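You operate a simulated robot arm through the tools that you are given. There is no shell and no other tool. Be economical: measure what you need, move in short steps, check, and stop when the job is done.

The job below is to be done with a simulated robot arm. You get a single attempt, and the scene is never put back.

TASK
Put things in order on the top of the tinkering table. At the end: the white battery stands where the cream tube stood; the swatch cylinder with the white cap stands where the white battery stood; the green battery stands where the swatch cylinder with the white cap stood; the cream tube stands on top of the rolled black belt; whatever was shut is shut again. Leave all else as you found it, and nothing knocked over.

The check looks at the end state, three seconds after you hand in, the way a careful person would. Anything else that was tipped, shoved, dropped, spilled or broken makes it a failure. Lids that push on must go on centred and level and be pressed home; caps that screw on are set level and turned clockwise until they are tight.

THE ROBOT
A 6-joint arm with a two-finger parallel gripper, fixed in place. Base frame: the origin is at the foot of the arm, x ahead of it, y to its left, z up; the work surface is at about z = 0. Readings come in mm, degrees, newtons and seconds.
With the tool pointing down near the work surface it reaches from about 180 to 460 mm from the base axis. Its first joint turns from -70.0 to 70.0 degrees. Payload 1.9 kg.
The tool frame sits at the grasp point between the pads (the TCP): z along the fingers, y along the line on which they close. The tips reach 23 mm beyond it. Largest opening 94 mm; finger width 38, thickness 10; the body of the gripper, 54 by 96 mm, starts 39 mm behind the TCP.
Orientation is that of the tool frame in the base frame, as [roll, pitch, yaw] about the fixed x, y, z axes, in that order (R = Rz(yaw) Ry(pitch) Rx(roll)). With the fingers straight down and closing along the base's y, the tool's x points along the base's -x, its y along +y and its z along -z.

THE INTERFACE
- The arm moves only by the tool apply_moves. Its argument "motion" is a list that holds one entry, the list of rows, each a list of 7 numbers: the gripper command, from -1 (shut) to 1 (fully open), values between in proportion, then the shift along the tool's x, y, z in mm, then the turn, a rotation vector about the tool's x, y, z in degrees. In form: [[[fingers, x, y, z, rx, ry, rz], ...]]. A call has 1 to 12 rows; each row shifts and turns the commanded pose from where the row before left it, along the tool's axes as they then stand. A row lasts 0.2 s, in which the tool goes at most 50 mm and 8.6 degrees; a call with a longer step from one row to the next is refused whole, and so is a gripper value outside its range. Where a pose cannot be reached the arm comes as near as it can. A force on the tool above 40 N (or 10 N above the force at the start of the call, whichever is more), or a blocked arm, ends the call early, and 0.2 s more pass. The fingers move at their own pace (about 108 mm/s each) and stop on an object; they squeeze with about 43 N. The grip force told is the motor's: it shows also when the fingers shut on nothing. Time passes only in rows, and 0.2 s behind the last, so rows that do not move let the fingers close. The reply holds the time, the measured pose of the TCP, the force on the tool along the base axes, the opening and the grip force, in the units named above and with some noise.
- Cameras (640 x 400 px; columns grow to the right, rows downward): "scene" is fixed at [38.9, 292.8, 448.8]; the picture's right is [-0.92, -0.40, 0.00], its down [-0.18, 0.41, -0.90] and it looks along [0.36, -0.82, -0.45] (base axes); focal length 288 px, centre (320, 200). "wrist" rides on the gripper at [87, 16, -74] in the tool frame; the picture's right is [-0.18, 0.98, 0.00], its down [-0.58, -0.11, -0.81] and it looks along [-0.79, -0.15, 0.59] (tool axes); focal length 243 px, centre (320, 200).
- get_image(camera): a new picture of that camera. The clock stands still meanwhile.
- point_at(camera, pixels): there is no depth. For up to 12 entries [column, row, z] of the newest picture of that camera ("zoom" is the newest enlarged one), the place [x, y] in the base frame at which the ray of that pixel passes the height z, good to about 3 mm, but the place of the scene camera against the robot may be out by one fixed shift of up to 18 mm in any direction. The clock stands still meanwhile.
- inspect(camera, box): a new picture of the part [left, top, right, bottom] of that camera's present view, enlarged. The clock stands still meanwhile.
- close_job(): hands the job in; it is judged then, once.

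Work in short steps. Measure before you move; look again where a grasp or a placing could have gone wrong, and mend it. You have 80 turns and 54 pictures in all, those below and enlarged ones among them. Open the gripper and draw the arm clear of the work before you hand the job in, unless the task says otherwise; then end with one line.

The tools are called after "Emit:" by a JSON object that holds its "name" and its "arguments". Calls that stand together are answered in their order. apply_moves: Moves the arm, as the interface text tells. Its arguments: {"type":"object","properties":{"motion":{"type":"array","items":{"type":"array","items":{"type":"array","items":{"type":"number"}}}}},"required":["motion"]} The other tools are called the same way: get_image (camera) takes a picture; point_at (camera, pixels) gives the place at which the rays of pixels pass given heights; inspect (camera, box) takes an enlarged picture of a part of a camera's view; close_job () hands the job in.

At the start:

```text
time_s: 0.0
tool_pos: [259.4, -145.0, 349.5]
orientation: [180.0, 0.0, 179.8]
force: [0.6, -0.5, 1.4]
width: 94.2
grasp_force: 0.0
```

scene: 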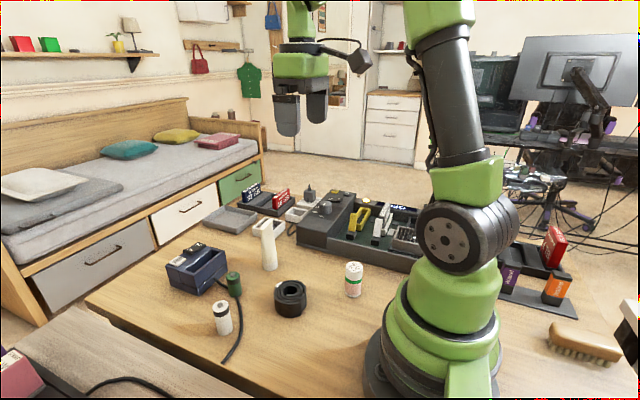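
wrist: 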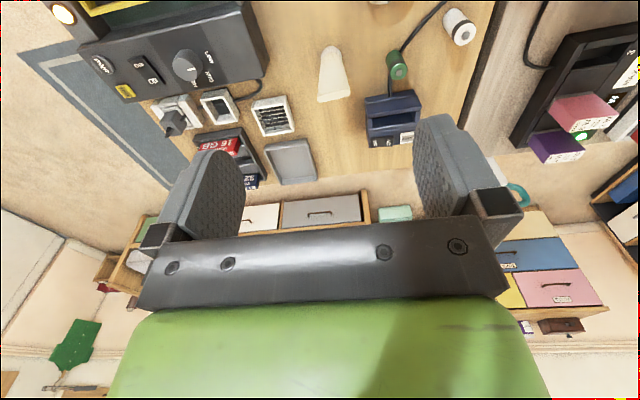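

The scene shows a cream tube (268,245), a white cylinder (222,318), a green one (234,284), a black roll (290,298) and a white-capped cylinder (353,280). I enlarge that area to identify them.

Emit:
{"name": "inspect", "arguments": {"camera": "scene", "box": [150, 200, 390, 350]}}

Emit:
{"name": "inspect", "arguments": {"camera": "wrist", "box": [240, 0, 500, 162]}}

```text
2.67 times, centred on (270, 275) of scene
```

zoom: 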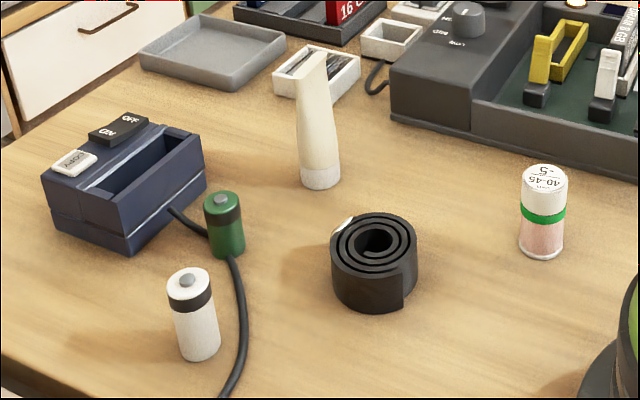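

```text
2.46 times, centred on (370, 81) of wrist
```

zoom: 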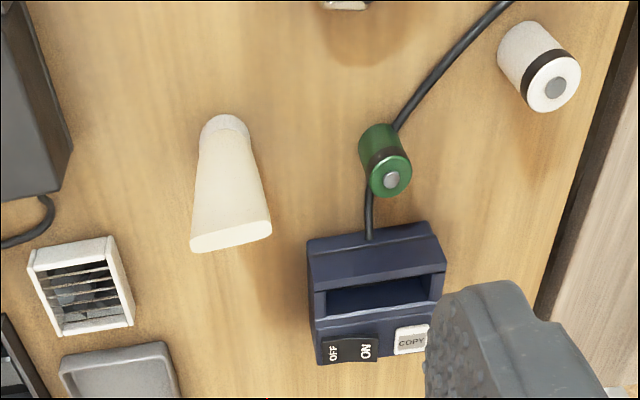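

Nothing seems to be open; the swatch cylinder's cap is on. I measure the bases and tops in the wrist zoom (tube base (225,117), green base (380,132) / top (391,180), white base (520,28) / top (555,88)).

Emit:
{"name": "point_at", "arguments": {"camera": "zoom", "pixels": [[225, 114, 0], [200, 140, 0], [250, 140, 0], [231, 240, 110], [380, 124, 0], [359, 150, 0], [391, 180, 40], [391, 180, 50], [555, 88, 40], [555, 88, 50], [515, 22, 0], [498, 55, 0]]}}

Emit:
{"name": "get_image", "arguments": {"camera": "scene"}}

Emit:
{"name": "point_at", "arguments": {"camera": "scene", "pixels": [[270, 270, 0], [224, 333, 0], [235, 295, 0], [290, 313, 0], [353, 296, 0], [220, 306, 50], [233, 275, 50], [290, 290, 30], [354, 265, 60], [268, 222, 110]]}}

```text
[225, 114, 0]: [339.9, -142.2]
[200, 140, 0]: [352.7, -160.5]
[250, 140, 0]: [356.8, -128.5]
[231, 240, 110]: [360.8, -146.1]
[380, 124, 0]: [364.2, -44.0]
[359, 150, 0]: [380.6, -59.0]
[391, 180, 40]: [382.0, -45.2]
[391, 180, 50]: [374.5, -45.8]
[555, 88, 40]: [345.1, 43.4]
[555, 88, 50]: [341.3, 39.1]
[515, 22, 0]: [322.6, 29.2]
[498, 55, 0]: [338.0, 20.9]
```

```text
49 pictures are left
```

scene: 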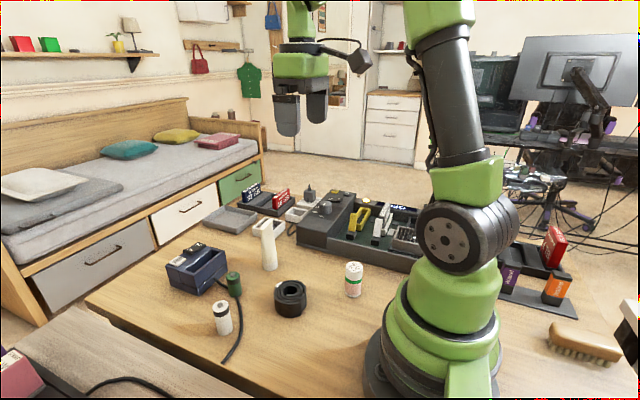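

```text
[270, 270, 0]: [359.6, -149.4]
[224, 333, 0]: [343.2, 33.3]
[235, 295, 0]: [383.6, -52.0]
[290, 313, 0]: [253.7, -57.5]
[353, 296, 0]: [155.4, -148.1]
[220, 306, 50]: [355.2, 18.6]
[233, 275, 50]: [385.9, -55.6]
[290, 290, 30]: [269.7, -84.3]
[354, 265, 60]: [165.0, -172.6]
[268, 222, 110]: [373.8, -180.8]
```

Rough positions: tube (356,-144), green (380,-47), white (343,28), belt (258,-80), swatch (155,-165). I move to about (220,-60,200) so the wrist camera sees four of them closer.

Emit:
{"name": "apply_moves", "arguments": {"motion": [[[1, 10, 21, 37, 0, 0, 0], [1, 10, 21, 38, 0, 0, 0], [1, 10, 21, 37, 0, 0, 0], [1, 9, 22, 38, 0, 0, 0], [1, 0, 0, 0, 0, 0, 0]]]}}

Emit:
{"name": "inspect", "arguments": {"camera": "wrist", "box": [240, 20, 440, 145]}}

```text
time_s: 1.2
tool_pos: [217.1, -61.7, 197.7]
orientation: [-179.9, 0.0, 180.0]
force: [0.6, 0.4, -0.4]
width: 94.0
grasp_force: 0.0
```

```text
3.20 times, centred on (340, 82) of wrist
```

zoom: 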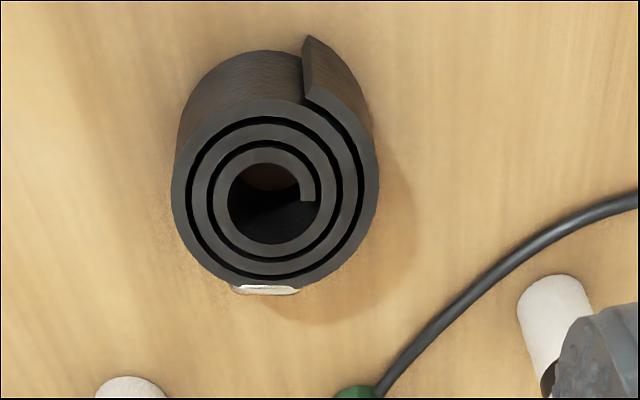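

The belt's top ring spans columns 171–378, rows ~98–290 in the zoom, centre about (273,192). I measure it at several heights and take the full wrist picture.

Emit:
{"name": "point_at", "arguments": {"camera": "zoom", "pixels": [[240, 52, 0], [171, 190, 30], [378, 175, 30], [268, 290, 30], [245, 97, 30], [273, 192, 30], [273, 192, 40], [228, 200, 30], [318, 200, 30], [178, 135, 0], [178, 135, 15], [525, 308, 0]]}}

Emit:
{"name": "get_image", "arguments": {"camera": "wrist"}}

Emit:
{"name": "inspect", "arguments": {"camera": "scene", "box": [250, 260, 390, 330]}}

```text
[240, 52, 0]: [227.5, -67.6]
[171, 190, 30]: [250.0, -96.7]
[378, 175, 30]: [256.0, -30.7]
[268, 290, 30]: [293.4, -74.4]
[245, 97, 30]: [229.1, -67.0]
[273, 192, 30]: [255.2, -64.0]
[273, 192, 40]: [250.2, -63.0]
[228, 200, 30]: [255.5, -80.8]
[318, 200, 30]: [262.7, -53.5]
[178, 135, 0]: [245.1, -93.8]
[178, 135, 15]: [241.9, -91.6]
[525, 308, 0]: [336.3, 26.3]
```

```text
47 pictures are left
```

wrist: 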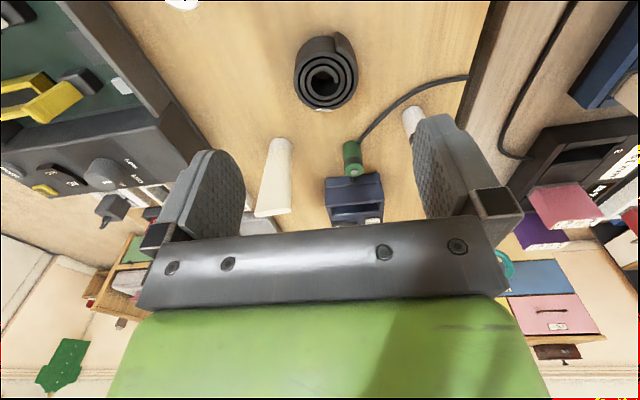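

```text
4.57 times, centred on (320, 295) of scene
```

zoom: 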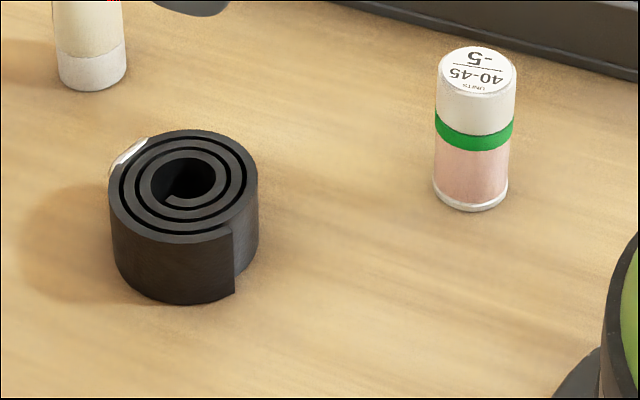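

Belt centre is about (260,-64), height ~31. I use the scene zoom to find the scene shift from the belt and to place the swatch.

Emit:
{"name": "point_at", "arguments": {"camera": "zoom", "pixels": [[108, 190, 31], [258, 180, 31], [190, 130, 31], [175, 240, 31], [478, 70, 60], [438, 70, 60], [518, 75, 60], [470, 193, 0], [433, 185, 0], [509, 185, 0], [472, 211, 0], [93, 78, 0]]}}

```text
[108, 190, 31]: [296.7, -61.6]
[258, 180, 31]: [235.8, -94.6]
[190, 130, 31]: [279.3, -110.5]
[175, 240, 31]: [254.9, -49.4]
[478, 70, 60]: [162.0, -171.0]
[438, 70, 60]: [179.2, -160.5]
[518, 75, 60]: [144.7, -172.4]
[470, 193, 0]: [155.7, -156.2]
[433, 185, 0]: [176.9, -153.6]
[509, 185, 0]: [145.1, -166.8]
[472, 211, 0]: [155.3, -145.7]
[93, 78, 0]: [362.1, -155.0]
```

Scene shift ≈ (-6,+13), so the swatch is at about (152,-147). Now I go near the tube for a closer look at its shape.

Emit:
{"name": "apply_moves", "arguments": {"motion": [[[1, -28, -20, 3, 0, 0, 0], [1, -28, -20, 3, 0, 0, 0], [1, -28, -20, 3, 0, 0, 0], [1, -29, -22, 3, 0, 0, 0], [1, 0, 0, 0, 0, 0, 0]]]}}

Emit:
{"name": "get_image", "arguments": {"camera": "wrist"}}

Emit:
{"name": "inspect", "arguments": {"camera": "wrist", "box": [220, 50, 420, 175]}}

```text
time_s: 2.4
tool_pos: [334.1, -144.2, 185.5]
orientation: [179.9, 0.0, 179.9]
force: [-0.6, 0.3, -0.1]
width: 94.3
grasp_force: 0.0
```

```text
45 pictures are left
```

wrist: 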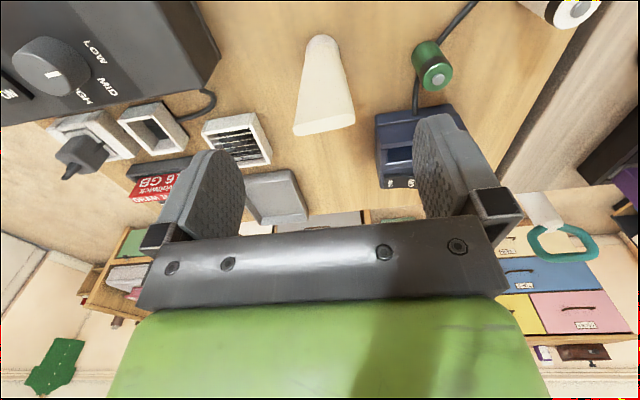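

```text
3.20 times, centred on (320, 112) of wrist
```

zoom: 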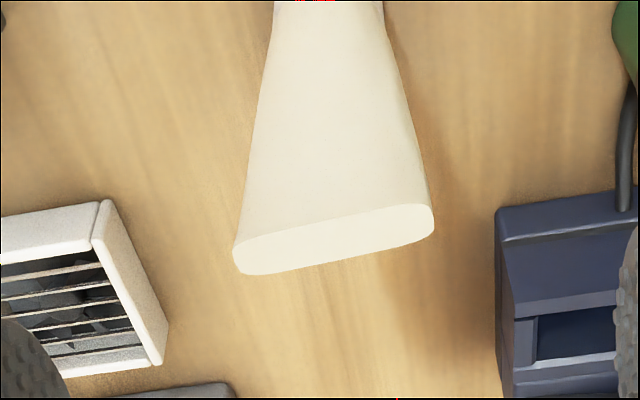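

The tube's top is a rounded slab from (233,255) to (434,215) in the zoom, centre (334,239). I measure it for several heights.

Emit:
{"name": "point_at", "arguments": {"camera": "zoom", "pixels": [[334, 239, 90], [334, 239, 100], [334, 239, 110], [233, 252, 100], [434, 218, 100], [320, 225, 100], [345, 258, 100], [233, 252, 90], [434, 218, 90]]}}

Emit:
{"name": "point_at", "arguments": {"camera": "wrist", "pixels": [[323, 34, 0], [305, 45, 0], [340, 45, 0], [428, 41, 0], [434, 77, 40], [434, 77, 50], [434, 77, 45], [323, 34, 5]]}}

```text
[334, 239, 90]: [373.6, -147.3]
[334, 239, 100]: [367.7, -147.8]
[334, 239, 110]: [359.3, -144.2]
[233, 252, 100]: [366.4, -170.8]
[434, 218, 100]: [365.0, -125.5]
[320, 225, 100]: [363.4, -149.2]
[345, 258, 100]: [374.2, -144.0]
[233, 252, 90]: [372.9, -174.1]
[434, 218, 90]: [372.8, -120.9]
```

```text
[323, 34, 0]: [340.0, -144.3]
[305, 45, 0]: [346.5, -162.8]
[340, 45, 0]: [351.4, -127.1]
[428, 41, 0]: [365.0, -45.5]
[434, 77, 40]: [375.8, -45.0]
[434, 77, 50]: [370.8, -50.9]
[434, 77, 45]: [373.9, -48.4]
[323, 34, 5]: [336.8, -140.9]
```

Tube: base centre ≈ (357,-144.5), top ~112 high, wide side along y. I go above it and descend to TCP z ≈ 84.

Emit:
{"name": "apply_moves", "arguments": {"motion": [[[1, -23, 0, 0, 0, 0, 0], [1, 0, 0, 34, 0, 0, 0], [1, 0, 0, 34, 0, 0, 0], [1, 0, 0, 34, 0, 0, 0], [1, 0, 0, 0, 0, 0, 0]]]}}

Emit:
{"name": "get_image", "arguments": {"camera": "wrist"}}

Emit:
{"name": "inspect", "arguments": {"camera": "scene", "box": [200, 160, 340, 300]}}

```text
time_s: 3.6
tool_pos: [356.8, -143.3, 84.2]
orientation: [180.0, 0.0, 179.8]
force: [0.5, 0.1, -0.2]
width: 93.9
grasp_force: 0.0
```

```text
43 pictures are left
```

wrist: 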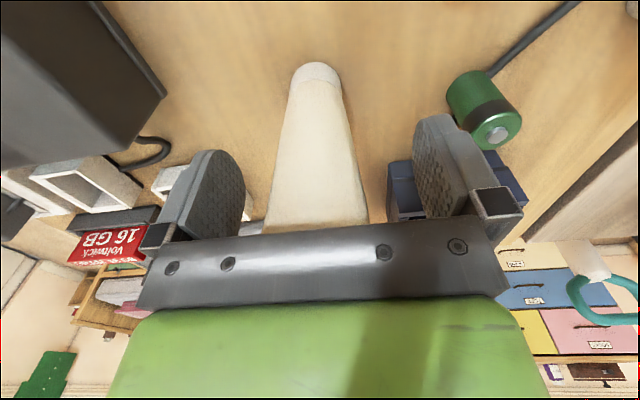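

```text
2.86 times, centred on (270, 230) of scene
```

zoom: 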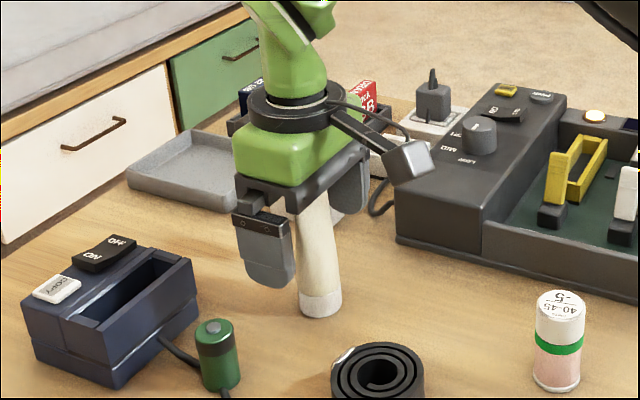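

The tube sits between the pads. I refine base and green positions from this close view before closing.

Emit:
{"name": "point_at", "arguments": {"camera": "wrist", "pixels": [[316, 62, 0], [291, 78, 0], [342, 80, 0], [471, 71, 0], [447, 92, 0], [497, 134, 40], [497, 134, 45], [497, 134, 50]]}}

Emit:
{"name": "apply_moves", "arguments": {"motion": [[[0, 0, 0, 0, 0, 0, 0], [-1, 0, 0, 0, 0, 0, 0], [-1, 0, 0, 0, 0, 0, 0], [-1, 0, 0, 0, 0, 0, 0]]]}}

```text
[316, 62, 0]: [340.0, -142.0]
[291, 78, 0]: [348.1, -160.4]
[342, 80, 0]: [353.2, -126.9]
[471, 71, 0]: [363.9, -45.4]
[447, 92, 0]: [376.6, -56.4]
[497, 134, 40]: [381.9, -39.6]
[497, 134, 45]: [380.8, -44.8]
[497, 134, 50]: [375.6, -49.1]
```

```text
time_s: 4.6
tool_pos: [355.7, -143.0, 83.6]
orientation: [-180.0, 0.0, 179.9]
force: [0.2, 1.0, -0.3]
width: 44.5
grasp_force: 42.9
```

Gripped at 44.5 mm. Lift 80 mm and carry to about 12 mm above... first hover above the belt centre (260,-64).

Emit:
{"name": "apply_moves", "arguments": {"motion": [[[-1, 0, 0, -20, 0, 0, 0], [-1, 0, 0, -30, 0, 0, 0], [-1, 0, 0, -30, 0, 0, 0], [-1, 32, 26, 0, 0, 0, 0], [-1, 32, 26, 0, 0, 0, 0], [-1, 32, 27, 0, 0, 0, 0], [-1, 0, 0, 0, 0, 0, 0]]]}}

Emit:
{"name": "get_image", "arguments": {"camera": "wrist"}}

Emit:
{"name": "inspect", "arguments": {"camera": "scene", "box": [220, 180, 360, 320]}}

```text
time_s: 6.2
tool_pos: [257.1, -63.7, 164.8]
orientation: [180.0, 0.0, 179.9]
force: [-0.2, -0.9, -0.1]
width: 44.6
grasp_force: 43.3
```

```text
41 pictures are left
```

wrist: 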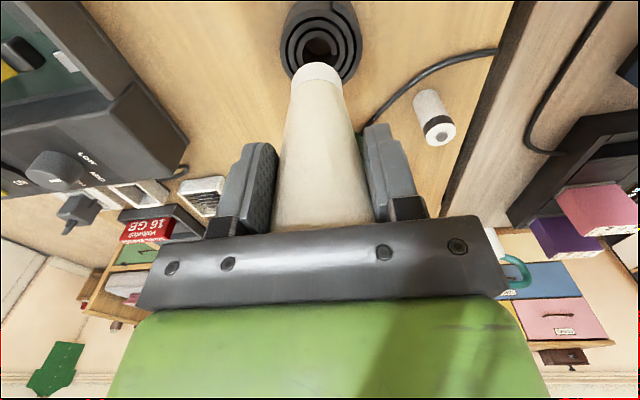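

```text
2.86 times, centred on (290, 250) of scene
```

zoom: 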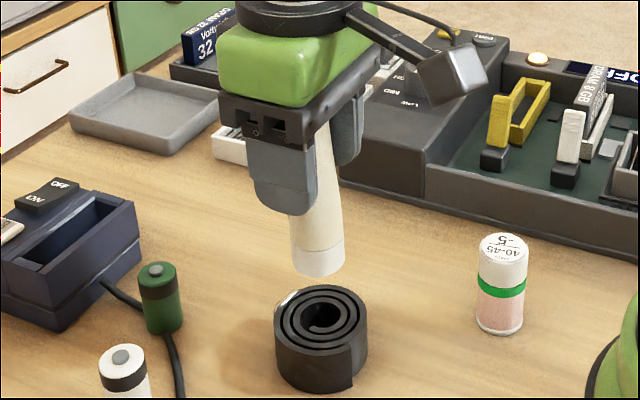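

The tube hovers over the belt. I compare tube base centre with the belt centre in the scene zoom (tube base (318,264) at z≈81, belt ring 275–368 × 284–352 at z≈31).

Emit:
{"name": "point_at", "arguments": {"camera": "zoom", "pixels": [[290, 258, 81], [344, 258, 81], [317, 277, 81], [275, 325, 31], [368, 318, 31], [320, 352, 31], [325, 285, 31], [321, 319, 31]]}}

Emit:
{"name": "point_at", "arguments": {"camera": "wrist", "pixels": [[316, 62, 81], [290, 78, 81], [342, 80, 81], [280, 40, 31], [361, 40, 31], [433, 89, 0], [413, 103, 0], [440, 132, 50], [440, 132, 45], [440, 132, 55]]}}

```text
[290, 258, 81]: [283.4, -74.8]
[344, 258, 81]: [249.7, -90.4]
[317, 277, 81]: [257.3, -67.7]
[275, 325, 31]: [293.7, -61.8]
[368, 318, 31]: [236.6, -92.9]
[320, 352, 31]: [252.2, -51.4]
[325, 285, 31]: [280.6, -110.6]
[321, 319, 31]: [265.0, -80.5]
```

```text
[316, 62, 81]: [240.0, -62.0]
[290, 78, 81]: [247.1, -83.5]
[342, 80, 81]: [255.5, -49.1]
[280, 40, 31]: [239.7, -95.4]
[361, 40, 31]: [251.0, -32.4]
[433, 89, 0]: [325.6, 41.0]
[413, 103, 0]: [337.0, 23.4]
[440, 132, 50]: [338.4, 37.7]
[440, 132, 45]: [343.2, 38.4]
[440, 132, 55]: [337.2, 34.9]
```

Alignment within ~2 mm; I nudge by (+1.5,+1) and lower 46 mm, then creep.

Emit:
{"name": "apply_moves", "arguments": {"motion": [[[-1, -1.5, 1, 20, 0, 0, 0], [-1, 0, 0, 18, 0, 0, 0], [-1, 0, 0, 6, 0, 0, 0], [-1, 0, 0, 1, 0, 0, 0], [-1, 0, 0, 0, 0, 0, 0]]]}}

Emit:
{"name": "inspect", "arguments": {"camera": "scene", "box": [240, 210, 340, 320]}}

```text
time_s: 7.4
tool_pos: [263.3, -63.3, 120.1]
orientation: [-180.0, 0.1, 179.9]
force: [-0.6, -0.7, 7.2]
width: 44.6
grasp_force: 43.1
```

```text
3.64 times, centred on (290, 265) of scene
```

zoom: 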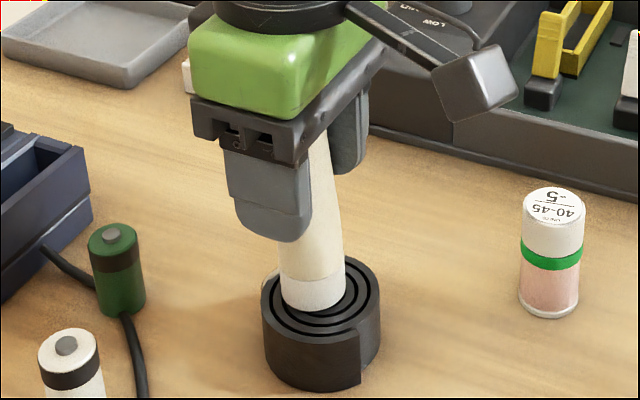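

Contact (7 N) with the base at about z = 36, so the belt is ~36 mm high. The tube looks slightly off centre in the ring, so I measure both at that height.

Emit:
{"name": "point_at", "arguments": {"camera": "zoom", "pixels": [[281, 290, 36], [346, 290, 36], [314, 311, 36], [262, 305, 36], [381, 295, 36], [321, 345, 36], [325, 257, 36]]}}

Emit:
{"name": "inspect", "arguments": {"camera": "wrist", "box": [240, 0, 400, 100]}}

```text
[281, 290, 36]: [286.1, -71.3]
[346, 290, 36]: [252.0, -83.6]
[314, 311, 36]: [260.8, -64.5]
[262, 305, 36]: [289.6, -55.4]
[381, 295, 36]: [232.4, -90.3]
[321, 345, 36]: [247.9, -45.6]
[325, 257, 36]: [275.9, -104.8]
```

```text
4.00 times, centred on (320, 50) of wrist
```

zoom: 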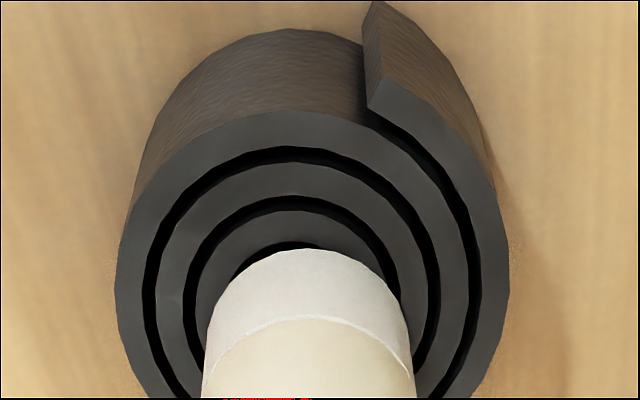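

Emit:
{"name": "point_at", "arguments": {"camera": "zoom", "pixels": [[290, 111, 36], [306, 248, 36], [115, 280, 36], [508, 270, 36], [204, 330, 36], [410, 330, 36], [285, 30, 0]]}}

```text
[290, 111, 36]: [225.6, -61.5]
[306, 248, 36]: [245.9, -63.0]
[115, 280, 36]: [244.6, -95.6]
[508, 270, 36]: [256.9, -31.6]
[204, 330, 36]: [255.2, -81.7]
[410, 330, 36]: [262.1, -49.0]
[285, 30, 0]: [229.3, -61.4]
```

The tube is off by about (+4,-2.5). I lift 4 mm, correct, and set down again gently.

Emit:
{"name": "apply_moves", "arguments": {"motion": [[[-1, 0, 0, -5, 0, 0, 0], [-1, 4, 2.5, 0, 0, 0, 0], [-1, 0, 0, 0, 0, 0, 0], [-1, 0, 0, 3, 0, 0, 0], [-1, 0, 0, 1, 0, 0, 0], [-1, 0, 0, 0.5, 0, 0, 0]]]}}

Emit:
{"name": "inspect", "arguments": {"camera": "scene", "box": [240, 210, 340, 320]}}

```text
time_s: 8.8
tool_pos: [258.2, -60.5, 120.1]
orientation: [180.0, 0.1, 179.9]
force: [-0.4, -0.3, -0.2]
width: 44.3
grasp_force: 42.7
```

```text
3.64 times, centred on (290, 265) of scene
```

zoom: 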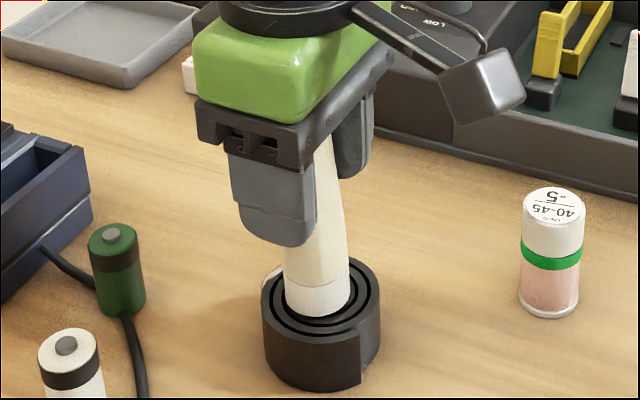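

Better centred (tube base 285–351 against ring 262–381). I lower 0.5 mm at a time till contact.

Emit:
{"name": "apply_moves", "arguments": {"motion": [[[-1, 0, 0, 0.5, 0, 0, 0], [-1, 0, 0, 0.3, 0, 0, 0], [-1, 0, 0, 0, 0, 0, 0]]]}}

```text
time_s: 9.6
tool_pos: [258.3, -60.8, 118.4]
orientation: [-179.9, 0.0, 179.8]
force: [-0.5, -1.0, 0.2]
width: 44.5
grasp_force: 43.0
```

Emit:
{"name": "apply_moves", "arguments": {"motion": [[[-1, 0, 0, 0.5, 0, 0, 0], [-1, 0, 0, 0, 0, 0, 0]]]}}

```text
time_s: 10.2
tool_pos: [257.5, -60.3, 119.2]
orientation: [180.0, 0.1, 179.9]
force: [0.2, -0.6, 13.2]
width: 44.9
grasp_force: 42.8
```

Contact is firm (13 N). I open the fingers and rise straight up.

Emit:
{"name": "apply_moves", "arguments": {"motion": [[[-1, 0, 0, -0.3, 0, 0, 0], [0.2, 0, 0, 0, 0, 0, 0], [0.6, 0, 0, 0, 0, 0, 0], [0.6, 0, 0, -10, 0, 0, 0], [0.6, 0, 0, -30, 0, 0, 0], [0.6, 0, 0, -40, 0, 0, 0], [0.6, 0, 0, 0, 0, 0, 0]]]}}

Emit:
{"name": "get_image", "arguments": {"camera": "scene"}}

```text
time_s: 11.8
tool_pos: [257.6, -59.6, 201.3]
orientation: [180.0, 0.0, -179.9]
force: [0.1, 0.5, 0.1]
width: 75.3
grasp_force: 0.0
```

```text
36 pictures are left
```

scene: 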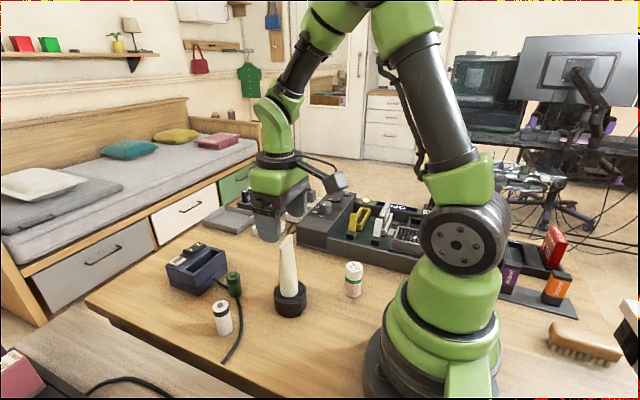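

The tube stands on the belt. Next I move over near the white battery, at height ~ 200, then down to ~130.

Emit:
{"name": "apply_moves", "arguments": {"motion": [[[0.6, -18, 32, 0, 0, 0, 0], [0.6, -18, 32, 0, 0, 0, 0], [0.6, -18, 32, 0, 0, 0, 0], [0.6, 0, 0, 40, 0, 0, 0], [0.6, 0, 0, 30, 0, 0, 0], [0.6, 0, 0, 0, 0, 0, 0]]]}}

Emit:
{"name": "inspect", "arguments": {"camera": "wrist", "box": [220, 0, 420, 125]}}

```text
time_s: 13.2
tool_pos: [313.3, 34.9, 128.7]
orientation: [-180.0, 0.0, 179.9]
force: [0.4, 0.6, -0.5]
width: 75.4
grasp_force: 0.0
```

```text
3.20 times, centred on (320, 62) of wrist
```

zoom: 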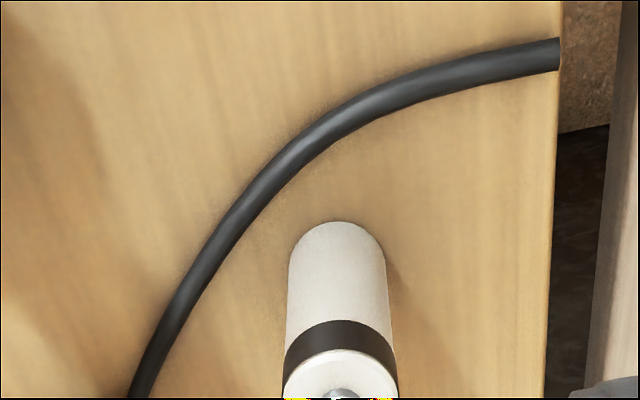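

White battery's base: front (337,221), sides 288 and 386 near row 258. I measure it, the cable and the table edge.

Emit:
{"name": "point_at", "arguments": {"camera": "zoom", "pixels": [[337, 221, 0], [288, 258, 0], [386, 255, 0], [338, 393, 52], [338, 393, 48], [338, 393, 56], [283, 380, 50], [396, 380, 50], [555, 240, 0], [215, 250, 0], [150, 380, 0], [300, 160, 0]]}}

```text
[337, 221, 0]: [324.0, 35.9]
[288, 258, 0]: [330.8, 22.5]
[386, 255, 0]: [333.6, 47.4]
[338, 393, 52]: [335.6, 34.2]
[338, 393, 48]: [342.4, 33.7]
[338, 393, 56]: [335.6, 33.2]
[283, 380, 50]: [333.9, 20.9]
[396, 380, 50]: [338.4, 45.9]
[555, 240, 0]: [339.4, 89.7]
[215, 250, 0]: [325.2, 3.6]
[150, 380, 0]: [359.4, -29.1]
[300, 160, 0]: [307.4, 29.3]
```

Battery centre ≈ (337.5,34.5), ~26 mm across and ~52 high; the cable runs close, so I keep the tips at z≈13 (TCP 36) with a 54 mm opening.

Emit:
{"name": "apply_moves", "arguments": {"motion": [[[0.15, -24, -0.5, 0, 0, 0, 0], [0.15, 0, 0, 0, 0, 0, 0], [0.15, 0, 0, 35, 0, 0, 0], [0.15, 0, 0, 30, 0, 0, 0], [0.15, 0, 0, 27, 0, 0, 0], [0.15, 0, 0, 0, 0, 0, 0]]]}}

Emit:
{"name": "get_image", "arguments": {"camera": "wrist"}}

```text
time_s: 14.6
tool_pos: [335.2, 34.5, 37.6]
orientation: [180.0, 0.0, 180.0]
force: [0.5, 0.9, 0.0]
width: 54.0
grasp_force: 0.0
```

```text
34 pictures are left
```

wrist: 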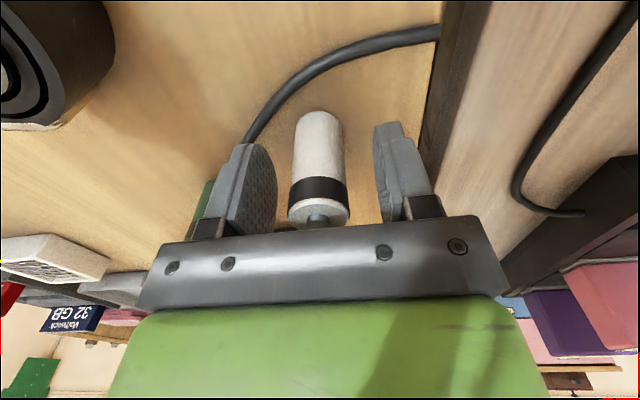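

The battery is between the pads and the cable is clear. I record its base front at (320,110) and close.

Emit:
{"name": "point_at", "arguments": {"camera": "wrist", "pixels": [[320, 110, 0], [296, 125, 0], [343, 125, 0], [318, 214, 50], [289, 208, 50], [349, 208, 50]]}}

Emit:
{"name": "apply_moves", "arguments": {"motion": [[[-0.2, 0, 0, 0, 0, 0, 0], [-1, 0, 0, 0, 0, 0, 0], [-1, 0, 0, 0, 0, 0, 0], [-1, 0, 0, 0, 0, 0, 0]]]}}

```text
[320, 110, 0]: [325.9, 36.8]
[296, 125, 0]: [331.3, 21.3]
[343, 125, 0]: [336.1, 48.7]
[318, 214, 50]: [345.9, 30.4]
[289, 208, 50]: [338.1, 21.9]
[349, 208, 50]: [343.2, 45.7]
```

```text
time_s: 15.6
tool_pos: [336.1, 35.0, 37.5]
orientation: [-180.0, 0.0, 179.9]
force: [0.6, 0.9, -1.5]
width: 24.4
grasp_force: 43.2
```

Gripped (24.4 mm). I lift 105 mm (so that the camera clears the tube) and carry to above the tube's old place (356,-143).

Emit:
{"name": "apply_moves", "arguments": {"motion": [[[-1, 0, 0, -15, 0, 0, 0], [-1, 0, 0, -45, 0, 0, 0], [-1, 0, 0, -45, 0, 0, 0], [-1, -5, -44, 0, 0, 0, 0], [-1, -5, -44, 0, 0, 0, 0], [-1, -5, -45, 0, 0, 0, 0], [-1, -4, -45, 0, 0, 0, 0], [-1, 0, 0, 0, 0, 0, 0]]]}}

Emit:
{"name": "apply_moves", "arguments": {"motion": [[[-1, 0, 0, 0, 0, 0, 0]]]}}

```text
time_s: 17.4
tool_pos: [354.4, -142.3, 141.0]
orientation: [-180.0, 0.1, 179.9]
force: [-0.1, -0.2, -1.7]
width: 24.6
grasp_force: 43.6
```

```text
time_s: 17.8
tool_pos: [352.0, -142.0, 141.1]
orientation: [180.0, 0.1, 179.9]
force: [0.4, -0.3, -0.2]
width: 24.8
grasp_force: 42.9
```

Now lower 101 mm with a small correction (+1,-1) and check the view.

Emit:
{"name": "apply_moves", "arguments": {"motion": [[[-1, -1, -1, 35, 0, 0, 0], [-1, 0, 0, 40, 0, 0, 0], [-1, 0, 0, 20, 0, 0, 0], [-1, 0, 0, 6, 0, 0, 0], [-1, 0, 0, 0, 0, 0, 0]]]}}

Emit:
{"name": "get_image", "arguments": {"camera": "wrist"}}

```text
time_s: 19.0
tool_pos: [354.7, -143.4, 40.6]
orientation: [179.9, 0.0, 179.8]
force: [0.1, 0.3, -0.7]
width: 24.8
grasp_force: 43.2
```

```text
33 pictures are left
```

wrist: 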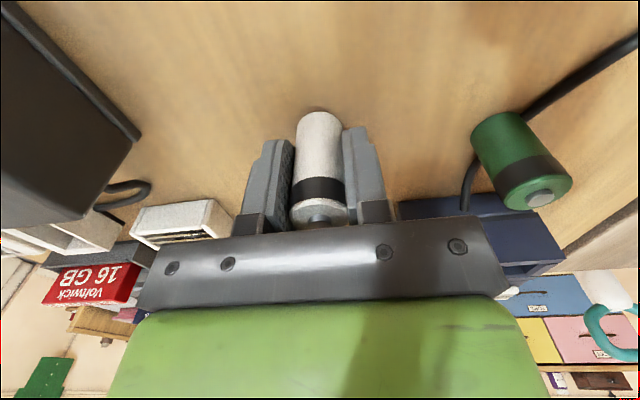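

The battery hangs straight just above the table. I creep down to contact.

Emit:
{"name": "apply_moves", "arguments": {"motion": [[[-1, 0, 0, 1, 0, 0, 0], [-1, 0, 0, 0.7, 0, 0, 0], [-1, 0, 0, 0.5, 0, 0, 0], [-1, 0, 0, 0, 0, 0, 0]]]}}

Emit:
{"name": "point_at", "arguments": {"camera": "wrist", "pixels": [[320, 110, 2.5], [488, 117, 0], [471, 140, 0], [539, 198, 45], [539, 198, 50]]}}

```text
time_s: 20.0
tool_pos: [356.0, -143.1, 38.0]
orientation: [-179.9, -0.1, 179.9]
force: [-0.4, 0.3, -0.3]
width: 24.8
grasp_force: 43.0
```

```text
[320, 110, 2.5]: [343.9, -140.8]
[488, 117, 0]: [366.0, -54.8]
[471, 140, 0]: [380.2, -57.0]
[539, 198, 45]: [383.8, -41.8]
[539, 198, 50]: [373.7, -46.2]
```

Emit:
{"name": "apply_moves", "arguments": {"motion": [[[-1, 0, 0, 0.5, 0, 0, 0], [-1, 0, 0, 0.4, 0, 0, 0], [-1, 0, 0, 0, 0, 0, 0]]]}}

```text
time_s: 20.8
tool_pos: [355.4, -143.2, 38.2]
orientation: [180.0, 0.1, 179.9]
force: [0.8, 0.2, -0.2]
width: 24.8
grasp_force: 42.7
```

Still no contact; creep a little further.

Emit:
{"name": "apply_moves", "arguments": {"motion": [[[-1, 0, 0, 0.4, 0, 0, 0], [-1, 0, 0, 0.4, 0, 0, 0], [-1, 0, 0, 0, 0, 0, 0]]]}}

```text
time_s: 21.6
tool_pos: [356.8, -144.8, 36.8]
orientation: [180.0, 0.1, 179.9]
force: [0.6, 4.8, 12.8]
width: 24.6
grasp_force: 43.2
```

Contact at 12.8 N. I back off a hair, open and rise.

Emit:
{"name": "apply_moves", "arguments": {"motion": [[[-1, 0, 0, -0.4, 0, 0, 0], [-0.3, 0, 0, 0, 0, 0, 0], [0.15, 0, 0, 0, 0, 0, 0], [0.15, 0, 0, -20, 0, 0, 0], [0.15, 0, 0, -40, 0, 0, 0], [0.15, 0, 0, -45, 0, 0, 0], [0.15, 0, 0, -45, 0, 0, 0], [0.15, 0, 0, 0, 0, 0, 0]]]}}

Emit:
{"name": "inspect", "arguments": {"camera": "scene", "box": [150, 200, 390, 350]}}

```text
time_s: 23.4
tool_pos: [355.4, -143.8, 185.7]
orientation: [-180.0, 0.0, 179.9]
force: [0.1, 0.9, -0.1]
width: 54.1
grasp_force: 0.1
```

```text
2.67 times, centred on (270, 275) of scene
```

zoom: 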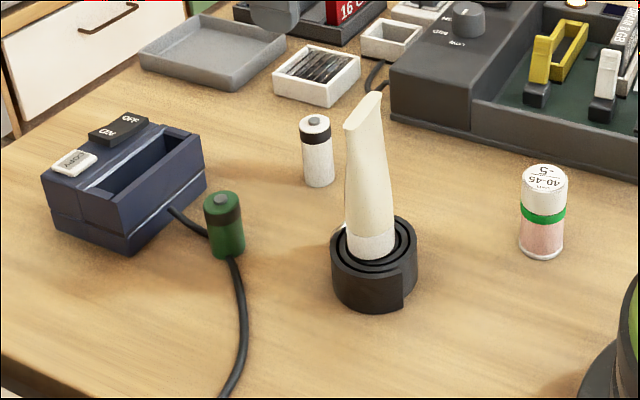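

All standing. Next the swatch: I measure how near the dark tray is behind it (tray foot near (500,148)–(630,180) in the zoom), plus the swatch outline.

Emit:
{"name": "point_at", "arguments": {"camera": "zoom", "pixels": [[480, 145, 0], [540, 158, 0], [600, 170, 0], [638, 180, 0], [541, 258, 0], [519, 245, 0], [563, 245, 0], [545, 175, 60], [521, 178, 60], [568, 178, 60], [545, 175, 55]]}}

```text
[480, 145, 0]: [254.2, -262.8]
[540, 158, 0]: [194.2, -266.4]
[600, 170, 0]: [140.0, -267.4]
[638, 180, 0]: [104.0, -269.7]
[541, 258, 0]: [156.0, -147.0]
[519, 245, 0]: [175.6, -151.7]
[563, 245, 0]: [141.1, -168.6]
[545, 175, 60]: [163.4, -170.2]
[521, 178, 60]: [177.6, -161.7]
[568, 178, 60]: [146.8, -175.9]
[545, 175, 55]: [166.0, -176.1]
```

Plenty of room round the swatch (true centre ≈ (154,-151)). I move to hover at about (165,-150,150) for a wrist look.

Emit:
{"name": "apply_moves", "arguments": {"motion": [[[0.3, 38, -2, 0, 0, 0, 0], [0.3, 38, -2, 0, 0, 0, 0], [0.3, 38, -2, 0, 0, 0, 0], [0.3, 38, 0, 0, 0, 0, 0], [0.3, 38, 0, 18, 0, 0, 0], [0.3, 0, 0, 18, 0, 0, 0], [0.3, 0, 0, 0, 0, 0, 0]]]}}

Emit:
{"name": "get_image", "arguments": {"camera": "wrist"}}

```text
time_s: 25.0
tool_pos: [166.2, -150.1, 152.1]
orientation: [-180.0, 0.0, 179.8]
force: [0.4, 0.6, -0.2]
width: 61.1
grasp_force: 0.2
```

```text
31 pictures are left
```

wrist: 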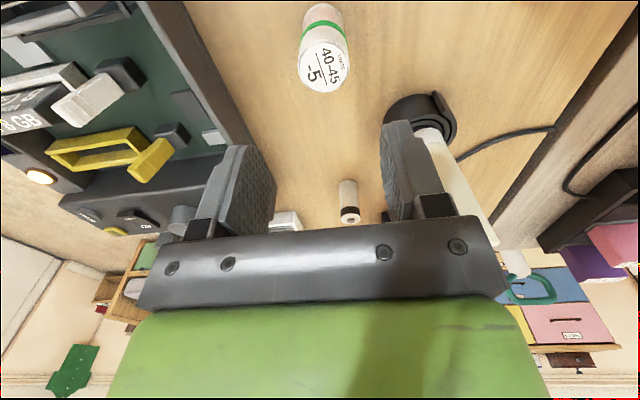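

Swatch is in view: top disc centred (325,67), base front near (322,3). I measure it.

Emit:
{"name": "point_at", "arguments": {"camera": "wrist", "pixels": [[322, 3, 0], [304, 15, 0], [341, 15, 0], [325, 67, 55], [325, 67, 60], [325, 67, 65], [299, 67, 60], [350, 64, 60], [325, 92, 60], [323, 42, 60]]}}

```text
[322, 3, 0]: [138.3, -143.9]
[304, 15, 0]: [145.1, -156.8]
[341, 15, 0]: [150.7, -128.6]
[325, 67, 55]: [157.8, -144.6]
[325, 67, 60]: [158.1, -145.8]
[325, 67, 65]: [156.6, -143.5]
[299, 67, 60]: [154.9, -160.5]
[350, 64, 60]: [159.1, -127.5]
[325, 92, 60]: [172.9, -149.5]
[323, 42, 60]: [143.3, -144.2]
```

Swatch centre ≈ (155.5,-144.5), ~32 mm wide, ~60 high. I centre over it and descend to z≈30.

Emit:
{"name": "apply_moves", "arguments": {"motion": [[[0.3, 10.5, 5.5, 0, 0, 0, 0], [0.3, 0, 0, 40, 0, 0, 0], [0.3, 0, 0, 0, 0, 0, 0]]]}}

Emit:
{"name": "inspect", "arguments": {"camera": "scene", "box": [280, 180, 440, 320]}}

Emit:
{"name": "get_image", "arguments": {"camera": "wrist"}}

```text
time_s: 25.8
tool_pos: [157.4, -143.1, 111.8]
orientation: [-179.9, 0.0, 179.8]
force: [0.0, -0.3, -1.1]
width: 61.2
grasp_force: 0.0
```

```text
2.86 times, centred on (360, 250) of scene
```

zoom: 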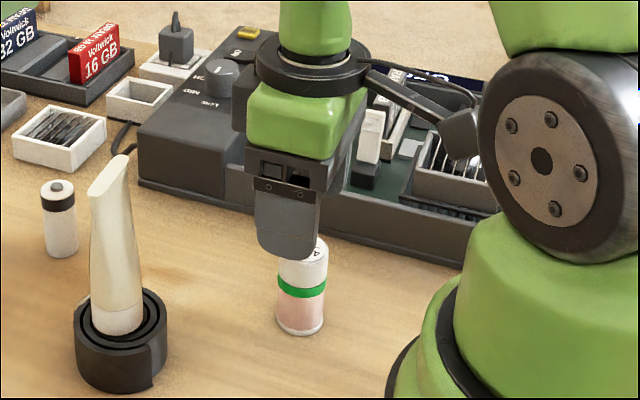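

```text
29 pictures are left
```

wrist: 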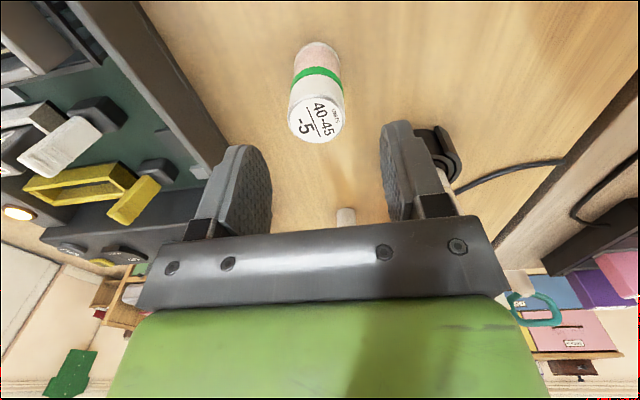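

The camera is clear of the shoulder. I re-measure the swatch at this closer range.

Emit:
{"name": "point_at", "arguments": {"camera": "wrist", "pixels": [[317, 42, 0], [295, 58, 0], [340, 58, 0], [317, 118, 60], [317, 118, 63], [289, 118, 60], [344, 118, 60]]}}

Emit:
{"name": "apply_moves", "arguments": {"motion": [[[0.3, 0, 0, 0, 0, 0, 0]]]}}

```text
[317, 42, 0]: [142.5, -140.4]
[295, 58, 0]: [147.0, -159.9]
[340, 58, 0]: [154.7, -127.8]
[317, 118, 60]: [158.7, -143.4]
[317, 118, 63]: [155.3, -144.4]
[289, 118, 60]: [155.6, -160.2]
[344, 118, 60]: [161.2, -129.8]
```

```text
time_s: 26.2
tool_pos: [156.6, -143.0, 111.2]
orientation: [-180.0, 0.0, 179.9]
force: [-1.2, 0.5, -0.6]
width: 61.2
grasp_force: 0.0
```

Centre ≈ (157,-144), matching the TCP. I descend to z≈30.

Emit:
{"name": "apply_moves", "arguments": {"motion": [[[0.3, 0, -1, 30, 0, 0, 0], [0.3, 0, 0, 30, 0, 0, 0], [0.3, 0, 0, 21, 0, 0, 0], [0.3, 0, 0, 0, 0, 0, 0]]]}}

Emit:
{"name": "get_image", "arguments": {"camera": "wrist"}}

```text
time_s: 27.2
tool_pos: [155.7, -144.2, 29.5]
orientation: [180.0, 0.0, 179.9]
force: [-0.3, -0.2, -0.5]
width: 61.2
grasp_force: 0.0
```

```text
28 pictures are left
```

wrist: 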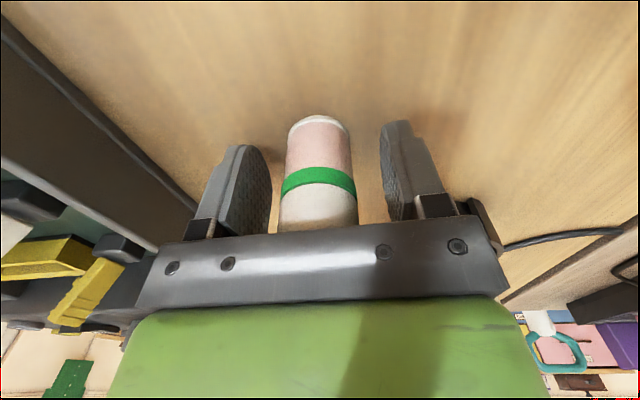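

Swatch is centred between pads. Record the base edge and close.

Emit:
{"name": "point_at", "arguments": {"camera": "wrist", "pixels": [[318, 115, 0], [288, 135, 0], [350, 135, 0]]}}

Emit:
{"name": "apply_moves", "arguments": {"motion": [[[0, 0, 0, 0, 0, 0, 0], [-1, 0, 0, 0, 0, 0, 0], [-1, 0, 0, 0, 0, 0, 0], [-1, 0, 0, 0, 0, 0, 0]]]}}

```text
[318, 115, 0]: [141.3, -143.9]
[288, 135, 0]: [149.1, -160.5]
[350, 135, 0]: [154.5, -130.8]
```

```text
time_s: 28.2
tool_pos: [153.6, -143.5, 29.6]
orientation: [-179.9, 0.0, 179.9]
force: [-0.2, -0.6, -0.5]
width: 32.5
grasp_force: 43.3
```

Gripped (32.5 mm); swatch centre ≈ (157,-144). I lift 175 mm over everything and fly to above (336,35).

Emit:
{"name": "apply_moves", "arguments": {"motion": [[[-1, 0, 0, -15, 0, 0, 0], [-1, 0, 0, -40, 0, 0, 0], [-1, 0, 0, -40, 0, 0, 0], [-1, 0, 0, -40, 0, 0, 0], [-1, 0, 0, -40, 0, 0, 0], [-1, -30, 29.7, 0, 0, 0, 0], [-1, -30, 29.8, 0, 0, 0, 0], [-1, -30, 29.8, 0, 0, 0, 0], [-1, -30, 29.8, 0, 0, 0, 0], [-1, -30, 29.7, 0, 0, 0, 0], [-1, -31, 29.7, 0, 0, 0, 0], [-1, 0, 0, 0, 0, 0, 0]]]}}

Emit:
{"name": "get_image", "arguments": {"camera": "scene"}}

```text
time_s: 30.8
tool_pos: [336.3, 33.1, 207.1]
orientation: [179.9, 0.0, 179.9]
force: [0.0, -0.8, 0.0]
width: 32.5
grasp_force: 43.4
```

```text
27 pictures are left
```

scene: 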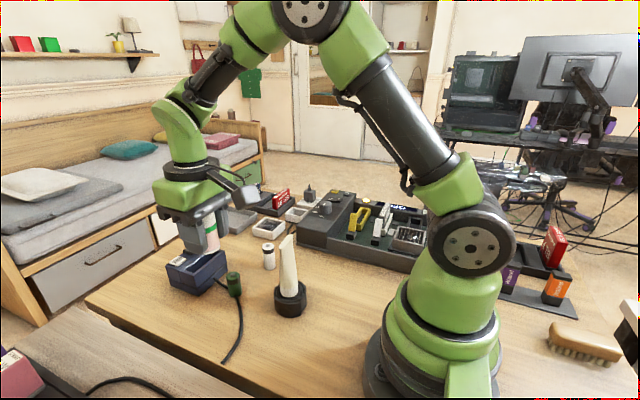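

The cable runs by the goal on the side toward (-0.8,-0.6), so I turn the tool 33° so that the fingers lie parallel to it, still at height.

Emit:
{"name": "apply_moves", "arguments": {"motion": [[[-1, 0, 0, 0, 0, 0, -8.25], [-1, 0, 0, 0, 0, 0, -8.25], [-1, 0, 0, 0, 0, 0, -8.25], [-1, 0, 0, 0, 0, 0, -8.25], [-1, 0, 0, 0, 0, 0, 0]]]}}

Emit:
{"name": "apply_moves", "arguments": {"motion": [[[-1, 0, 0, 30, 0, 0, 0], [-1, 0, 0, 30, 0, 0, 0], [-1, 0, 0, 0, 0, 0, 0]]]}}

Emit:
{"name": "get_image", "arguments": {"camera": "wrist"}}

```text
time_s: 32.0
tool_pos: [335.4, 32.2, 206.9]
orientation: [180.0, -0.1, -146.8]
force: [0.2, 0.3, -0.1]
width: 32.8
grasp_force: 43.3
```

```text
time_s: 32.8
tool_pos: [335.3, 30.8, 145.5]
orientation: [179.9, 0.0, -147.1]
force: [0.4, -0.7, -0.1]
width: 32.4
grasp_force: 42.6
```

```text
26 pictures are left
```

wrist: 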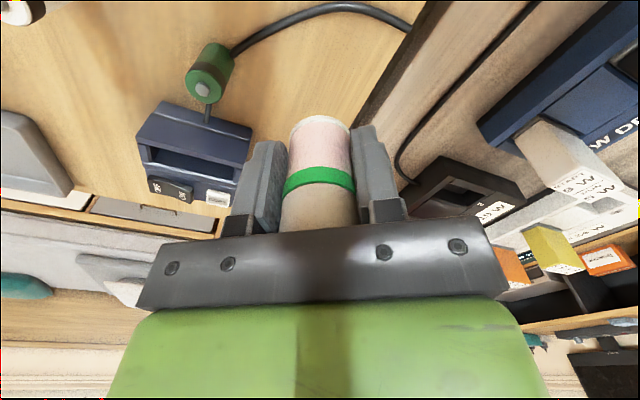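

Reads (335.4,31.5); I correct by (+1,+2) base and lower most of the way.

Emit:
{"name": "apply_moves", "arguments": {"motion": [[[-1, -1.9, 1.1, 20, 0, 0, 0], [-1, 0, 0, 35, 0, 0, 0], [-1, 0, 0, 30, 0, 0, 0], [-1, 0, 0, 20, 0, 0, 0], [-1, 0, 0, 0, 0, 0, 0]]]}}

Emit:
{"name": "get_image", "arguments": {"camera": "wrist"}}

Emit:
{"name": "inspect", "arguments": {"camera": "scene", "box": [150, 200, 350, 370]}}

```text
time_s: 34.0
tool_pos: [336.2, 34.0, 42.1]
orientation: [-180.0, 0.0, -147.1]
force: [0.1, 0.8, -0.6]
width: 32.5
grasp_force: 42.7
```

```text
25 pictures are left
```

wrist: 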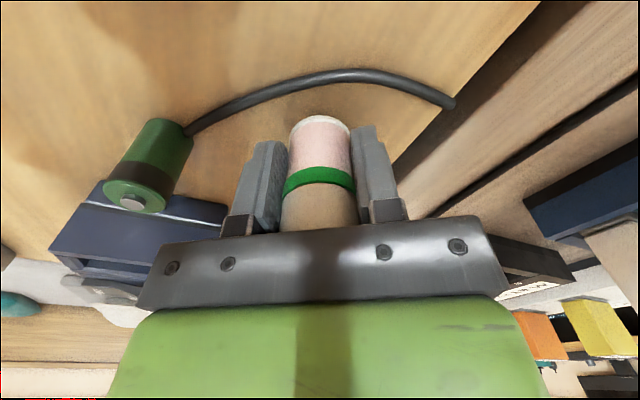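

```text
2.35 times, centred on (250, 285) of scene
```

zoom: 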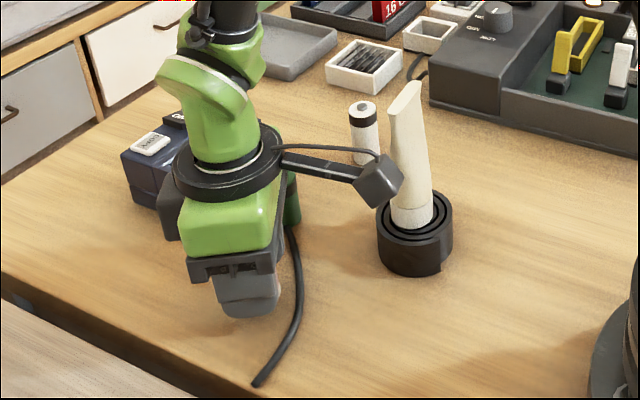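

Cable clear of fingers, tube untouched. I lower 9 mm and creep to contact.

Emit:
{"name": "apply_moves", "arguments": {"motion": [[[-1, 0, 0, 6, 0, 0, 0], [-1, 0, 0, 4, 0, 0, 0], [-1, 0, 0, 1, 0, 0, 0], [-1, 0, 0, 0, 0, 0, 0]]]}}

Emit:
{"name": "apply_moves", "arguments": {"motion": [[[-1, 0, 0, 0.5, 0, 0, 0], [-1, 0, 0, 0.4, 0, 0, 0], [-1, 0, 0, 0, 0, 0, 0]]]}}

```text
time_s: 35.0
tool_pos: [337.6, 35.5, 30.7]
orientation: [179.9, 0.1, -147.2]
force: [-6.1, -0.6, 22.3]
width: 32.4
grasp_force: 43.5
```

```text
time_s: 35.8
tool_pos: [337.6, 34.8, 30.0]
orientation: [-179.8, 0.0, -147.0]
force: [2.7, -2.9, 10.4]
width: 32.3
grasp_force: 42.2
```

In contact. Back off slightly, open to 50 mm and rise.

Emit:
{"name": "apply_moves", "arguments": {"motion": [[[-1, 0, 0, -1, 0, 0, 0], [-0.1, 0, 0, 0, 0, 0, 0], [0.1, 0, 0, 0, 0, 0, 0], [0.1, 0, 0, -15, 0, 0, 0], [0.1, 0, 0, -40, 0, 0, 0], [0.1, 0, 0, -45, 0, 0, 0], [0.1, 0, 0, -45, 0, 0, 0], [0.1, 0, 0, 0, 0, 0, 0]]]}}

Emit:
{"name": "get_image", "arguments": {"camera": "wrist"}}

Emit:
{"name": "inspect", "arguments": {"camera": "scene", "box": [150, 200, 390, 350]}}

```text
time_s: 37.6
tool_pos: [334.1, 35.5, 173.0]
orientation: [179.9, 0.0, -147.0]
force: [-0.3, 0.5, 0.9]
width: 51.7
grasp_force: 0.1
```

```text
23 pictures are left
```

wrist: 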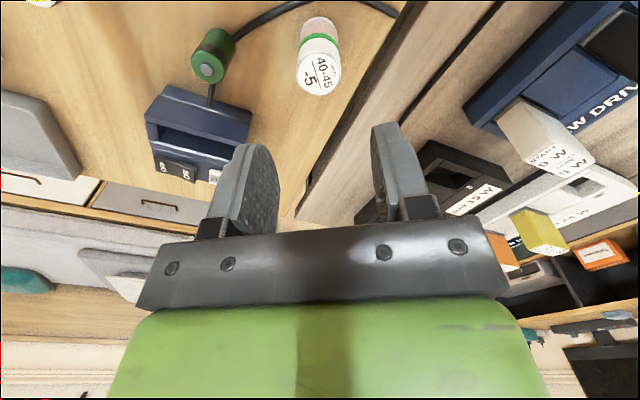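

```text
2.67 times, centred on (270, 275) of scene
```

zoom: 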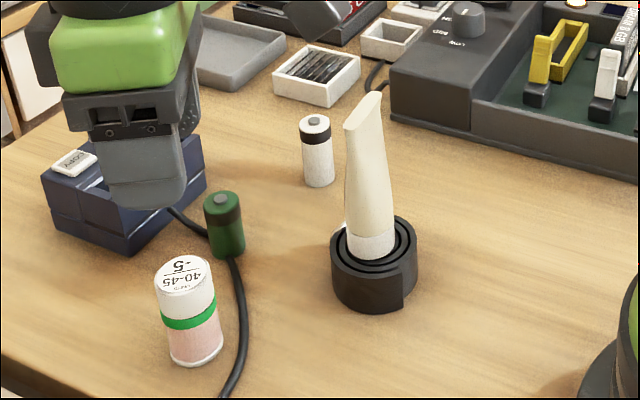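

Swatch stands where the white battery stood. Now the green battery: I look closely at how the cable runs by it, in both views.

Emit:
{"name": "inspect", "arguments": {"camera": "scene", "box": [205, 260, 265, 310]}}

Emit:
{"name": "inspect", "arguments": {"camera": "wrist", "box": [150, 0, 290, 110]}}

```text
8.00 times, centred on (235, 285) of scene
```

zoom: 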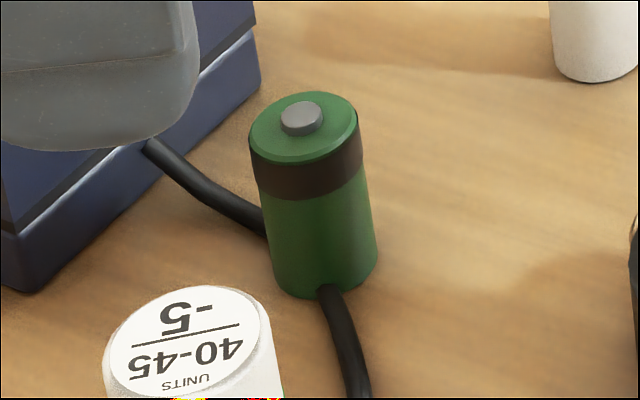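

```text
3.64 times, centred on (220, 55) of wrist
```

zoom: 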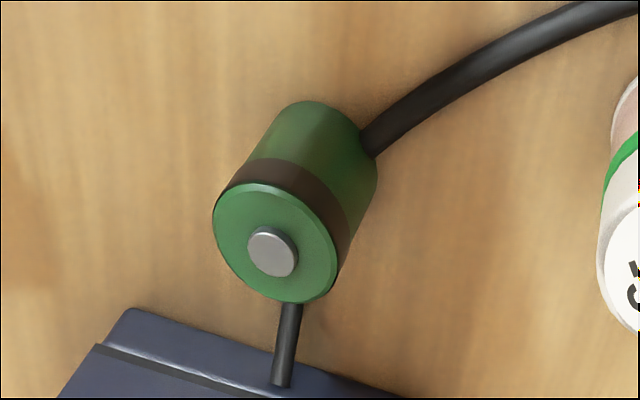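

The cable merely passes the battery's foot; I keep the tips above it. I measure the battery and the blue box's near edge.

Emit:
{"name": "point_at", "arguments": {"camera": "zoom", "pixels": [[310, 101, 0], [272, 252, 50], [272, 252, 45], [272, 252, 40], [215, 225, 45], [345, 265, 45], [130, 308, 30], [390, 390, 30], [130, 308, 40], [390, 390, 40], [375, 150, 0], [283, 385, 8]]}}

Emit:
{"name": "inspect", "arguments": {"camera": "scene", "box": [150, 230, 260, 310]}}

```text
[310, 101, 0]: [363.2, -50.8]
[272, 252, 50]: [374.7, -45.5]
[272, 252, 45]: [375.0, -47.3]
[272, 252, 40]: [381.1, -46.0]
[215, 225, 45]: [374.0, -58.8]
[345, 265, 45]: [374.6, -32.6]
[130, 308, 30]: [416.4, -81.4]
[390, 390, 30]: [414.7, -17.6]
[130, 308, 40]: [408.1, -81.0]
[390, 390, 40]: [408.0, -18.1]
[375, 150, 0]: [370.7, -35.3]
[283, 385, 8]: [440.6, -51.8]
```

```text
5.00 times, centred on (205, 270) of scene
```

zoom: 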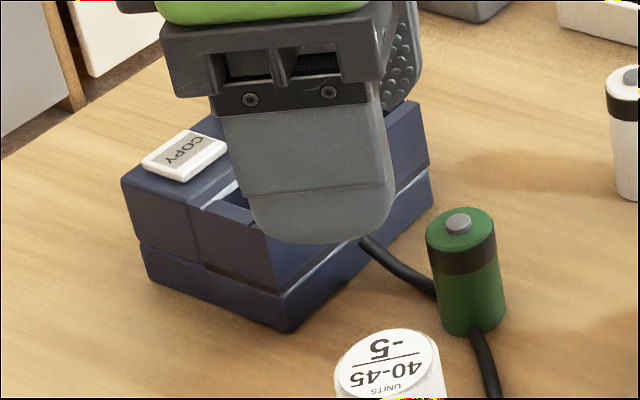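

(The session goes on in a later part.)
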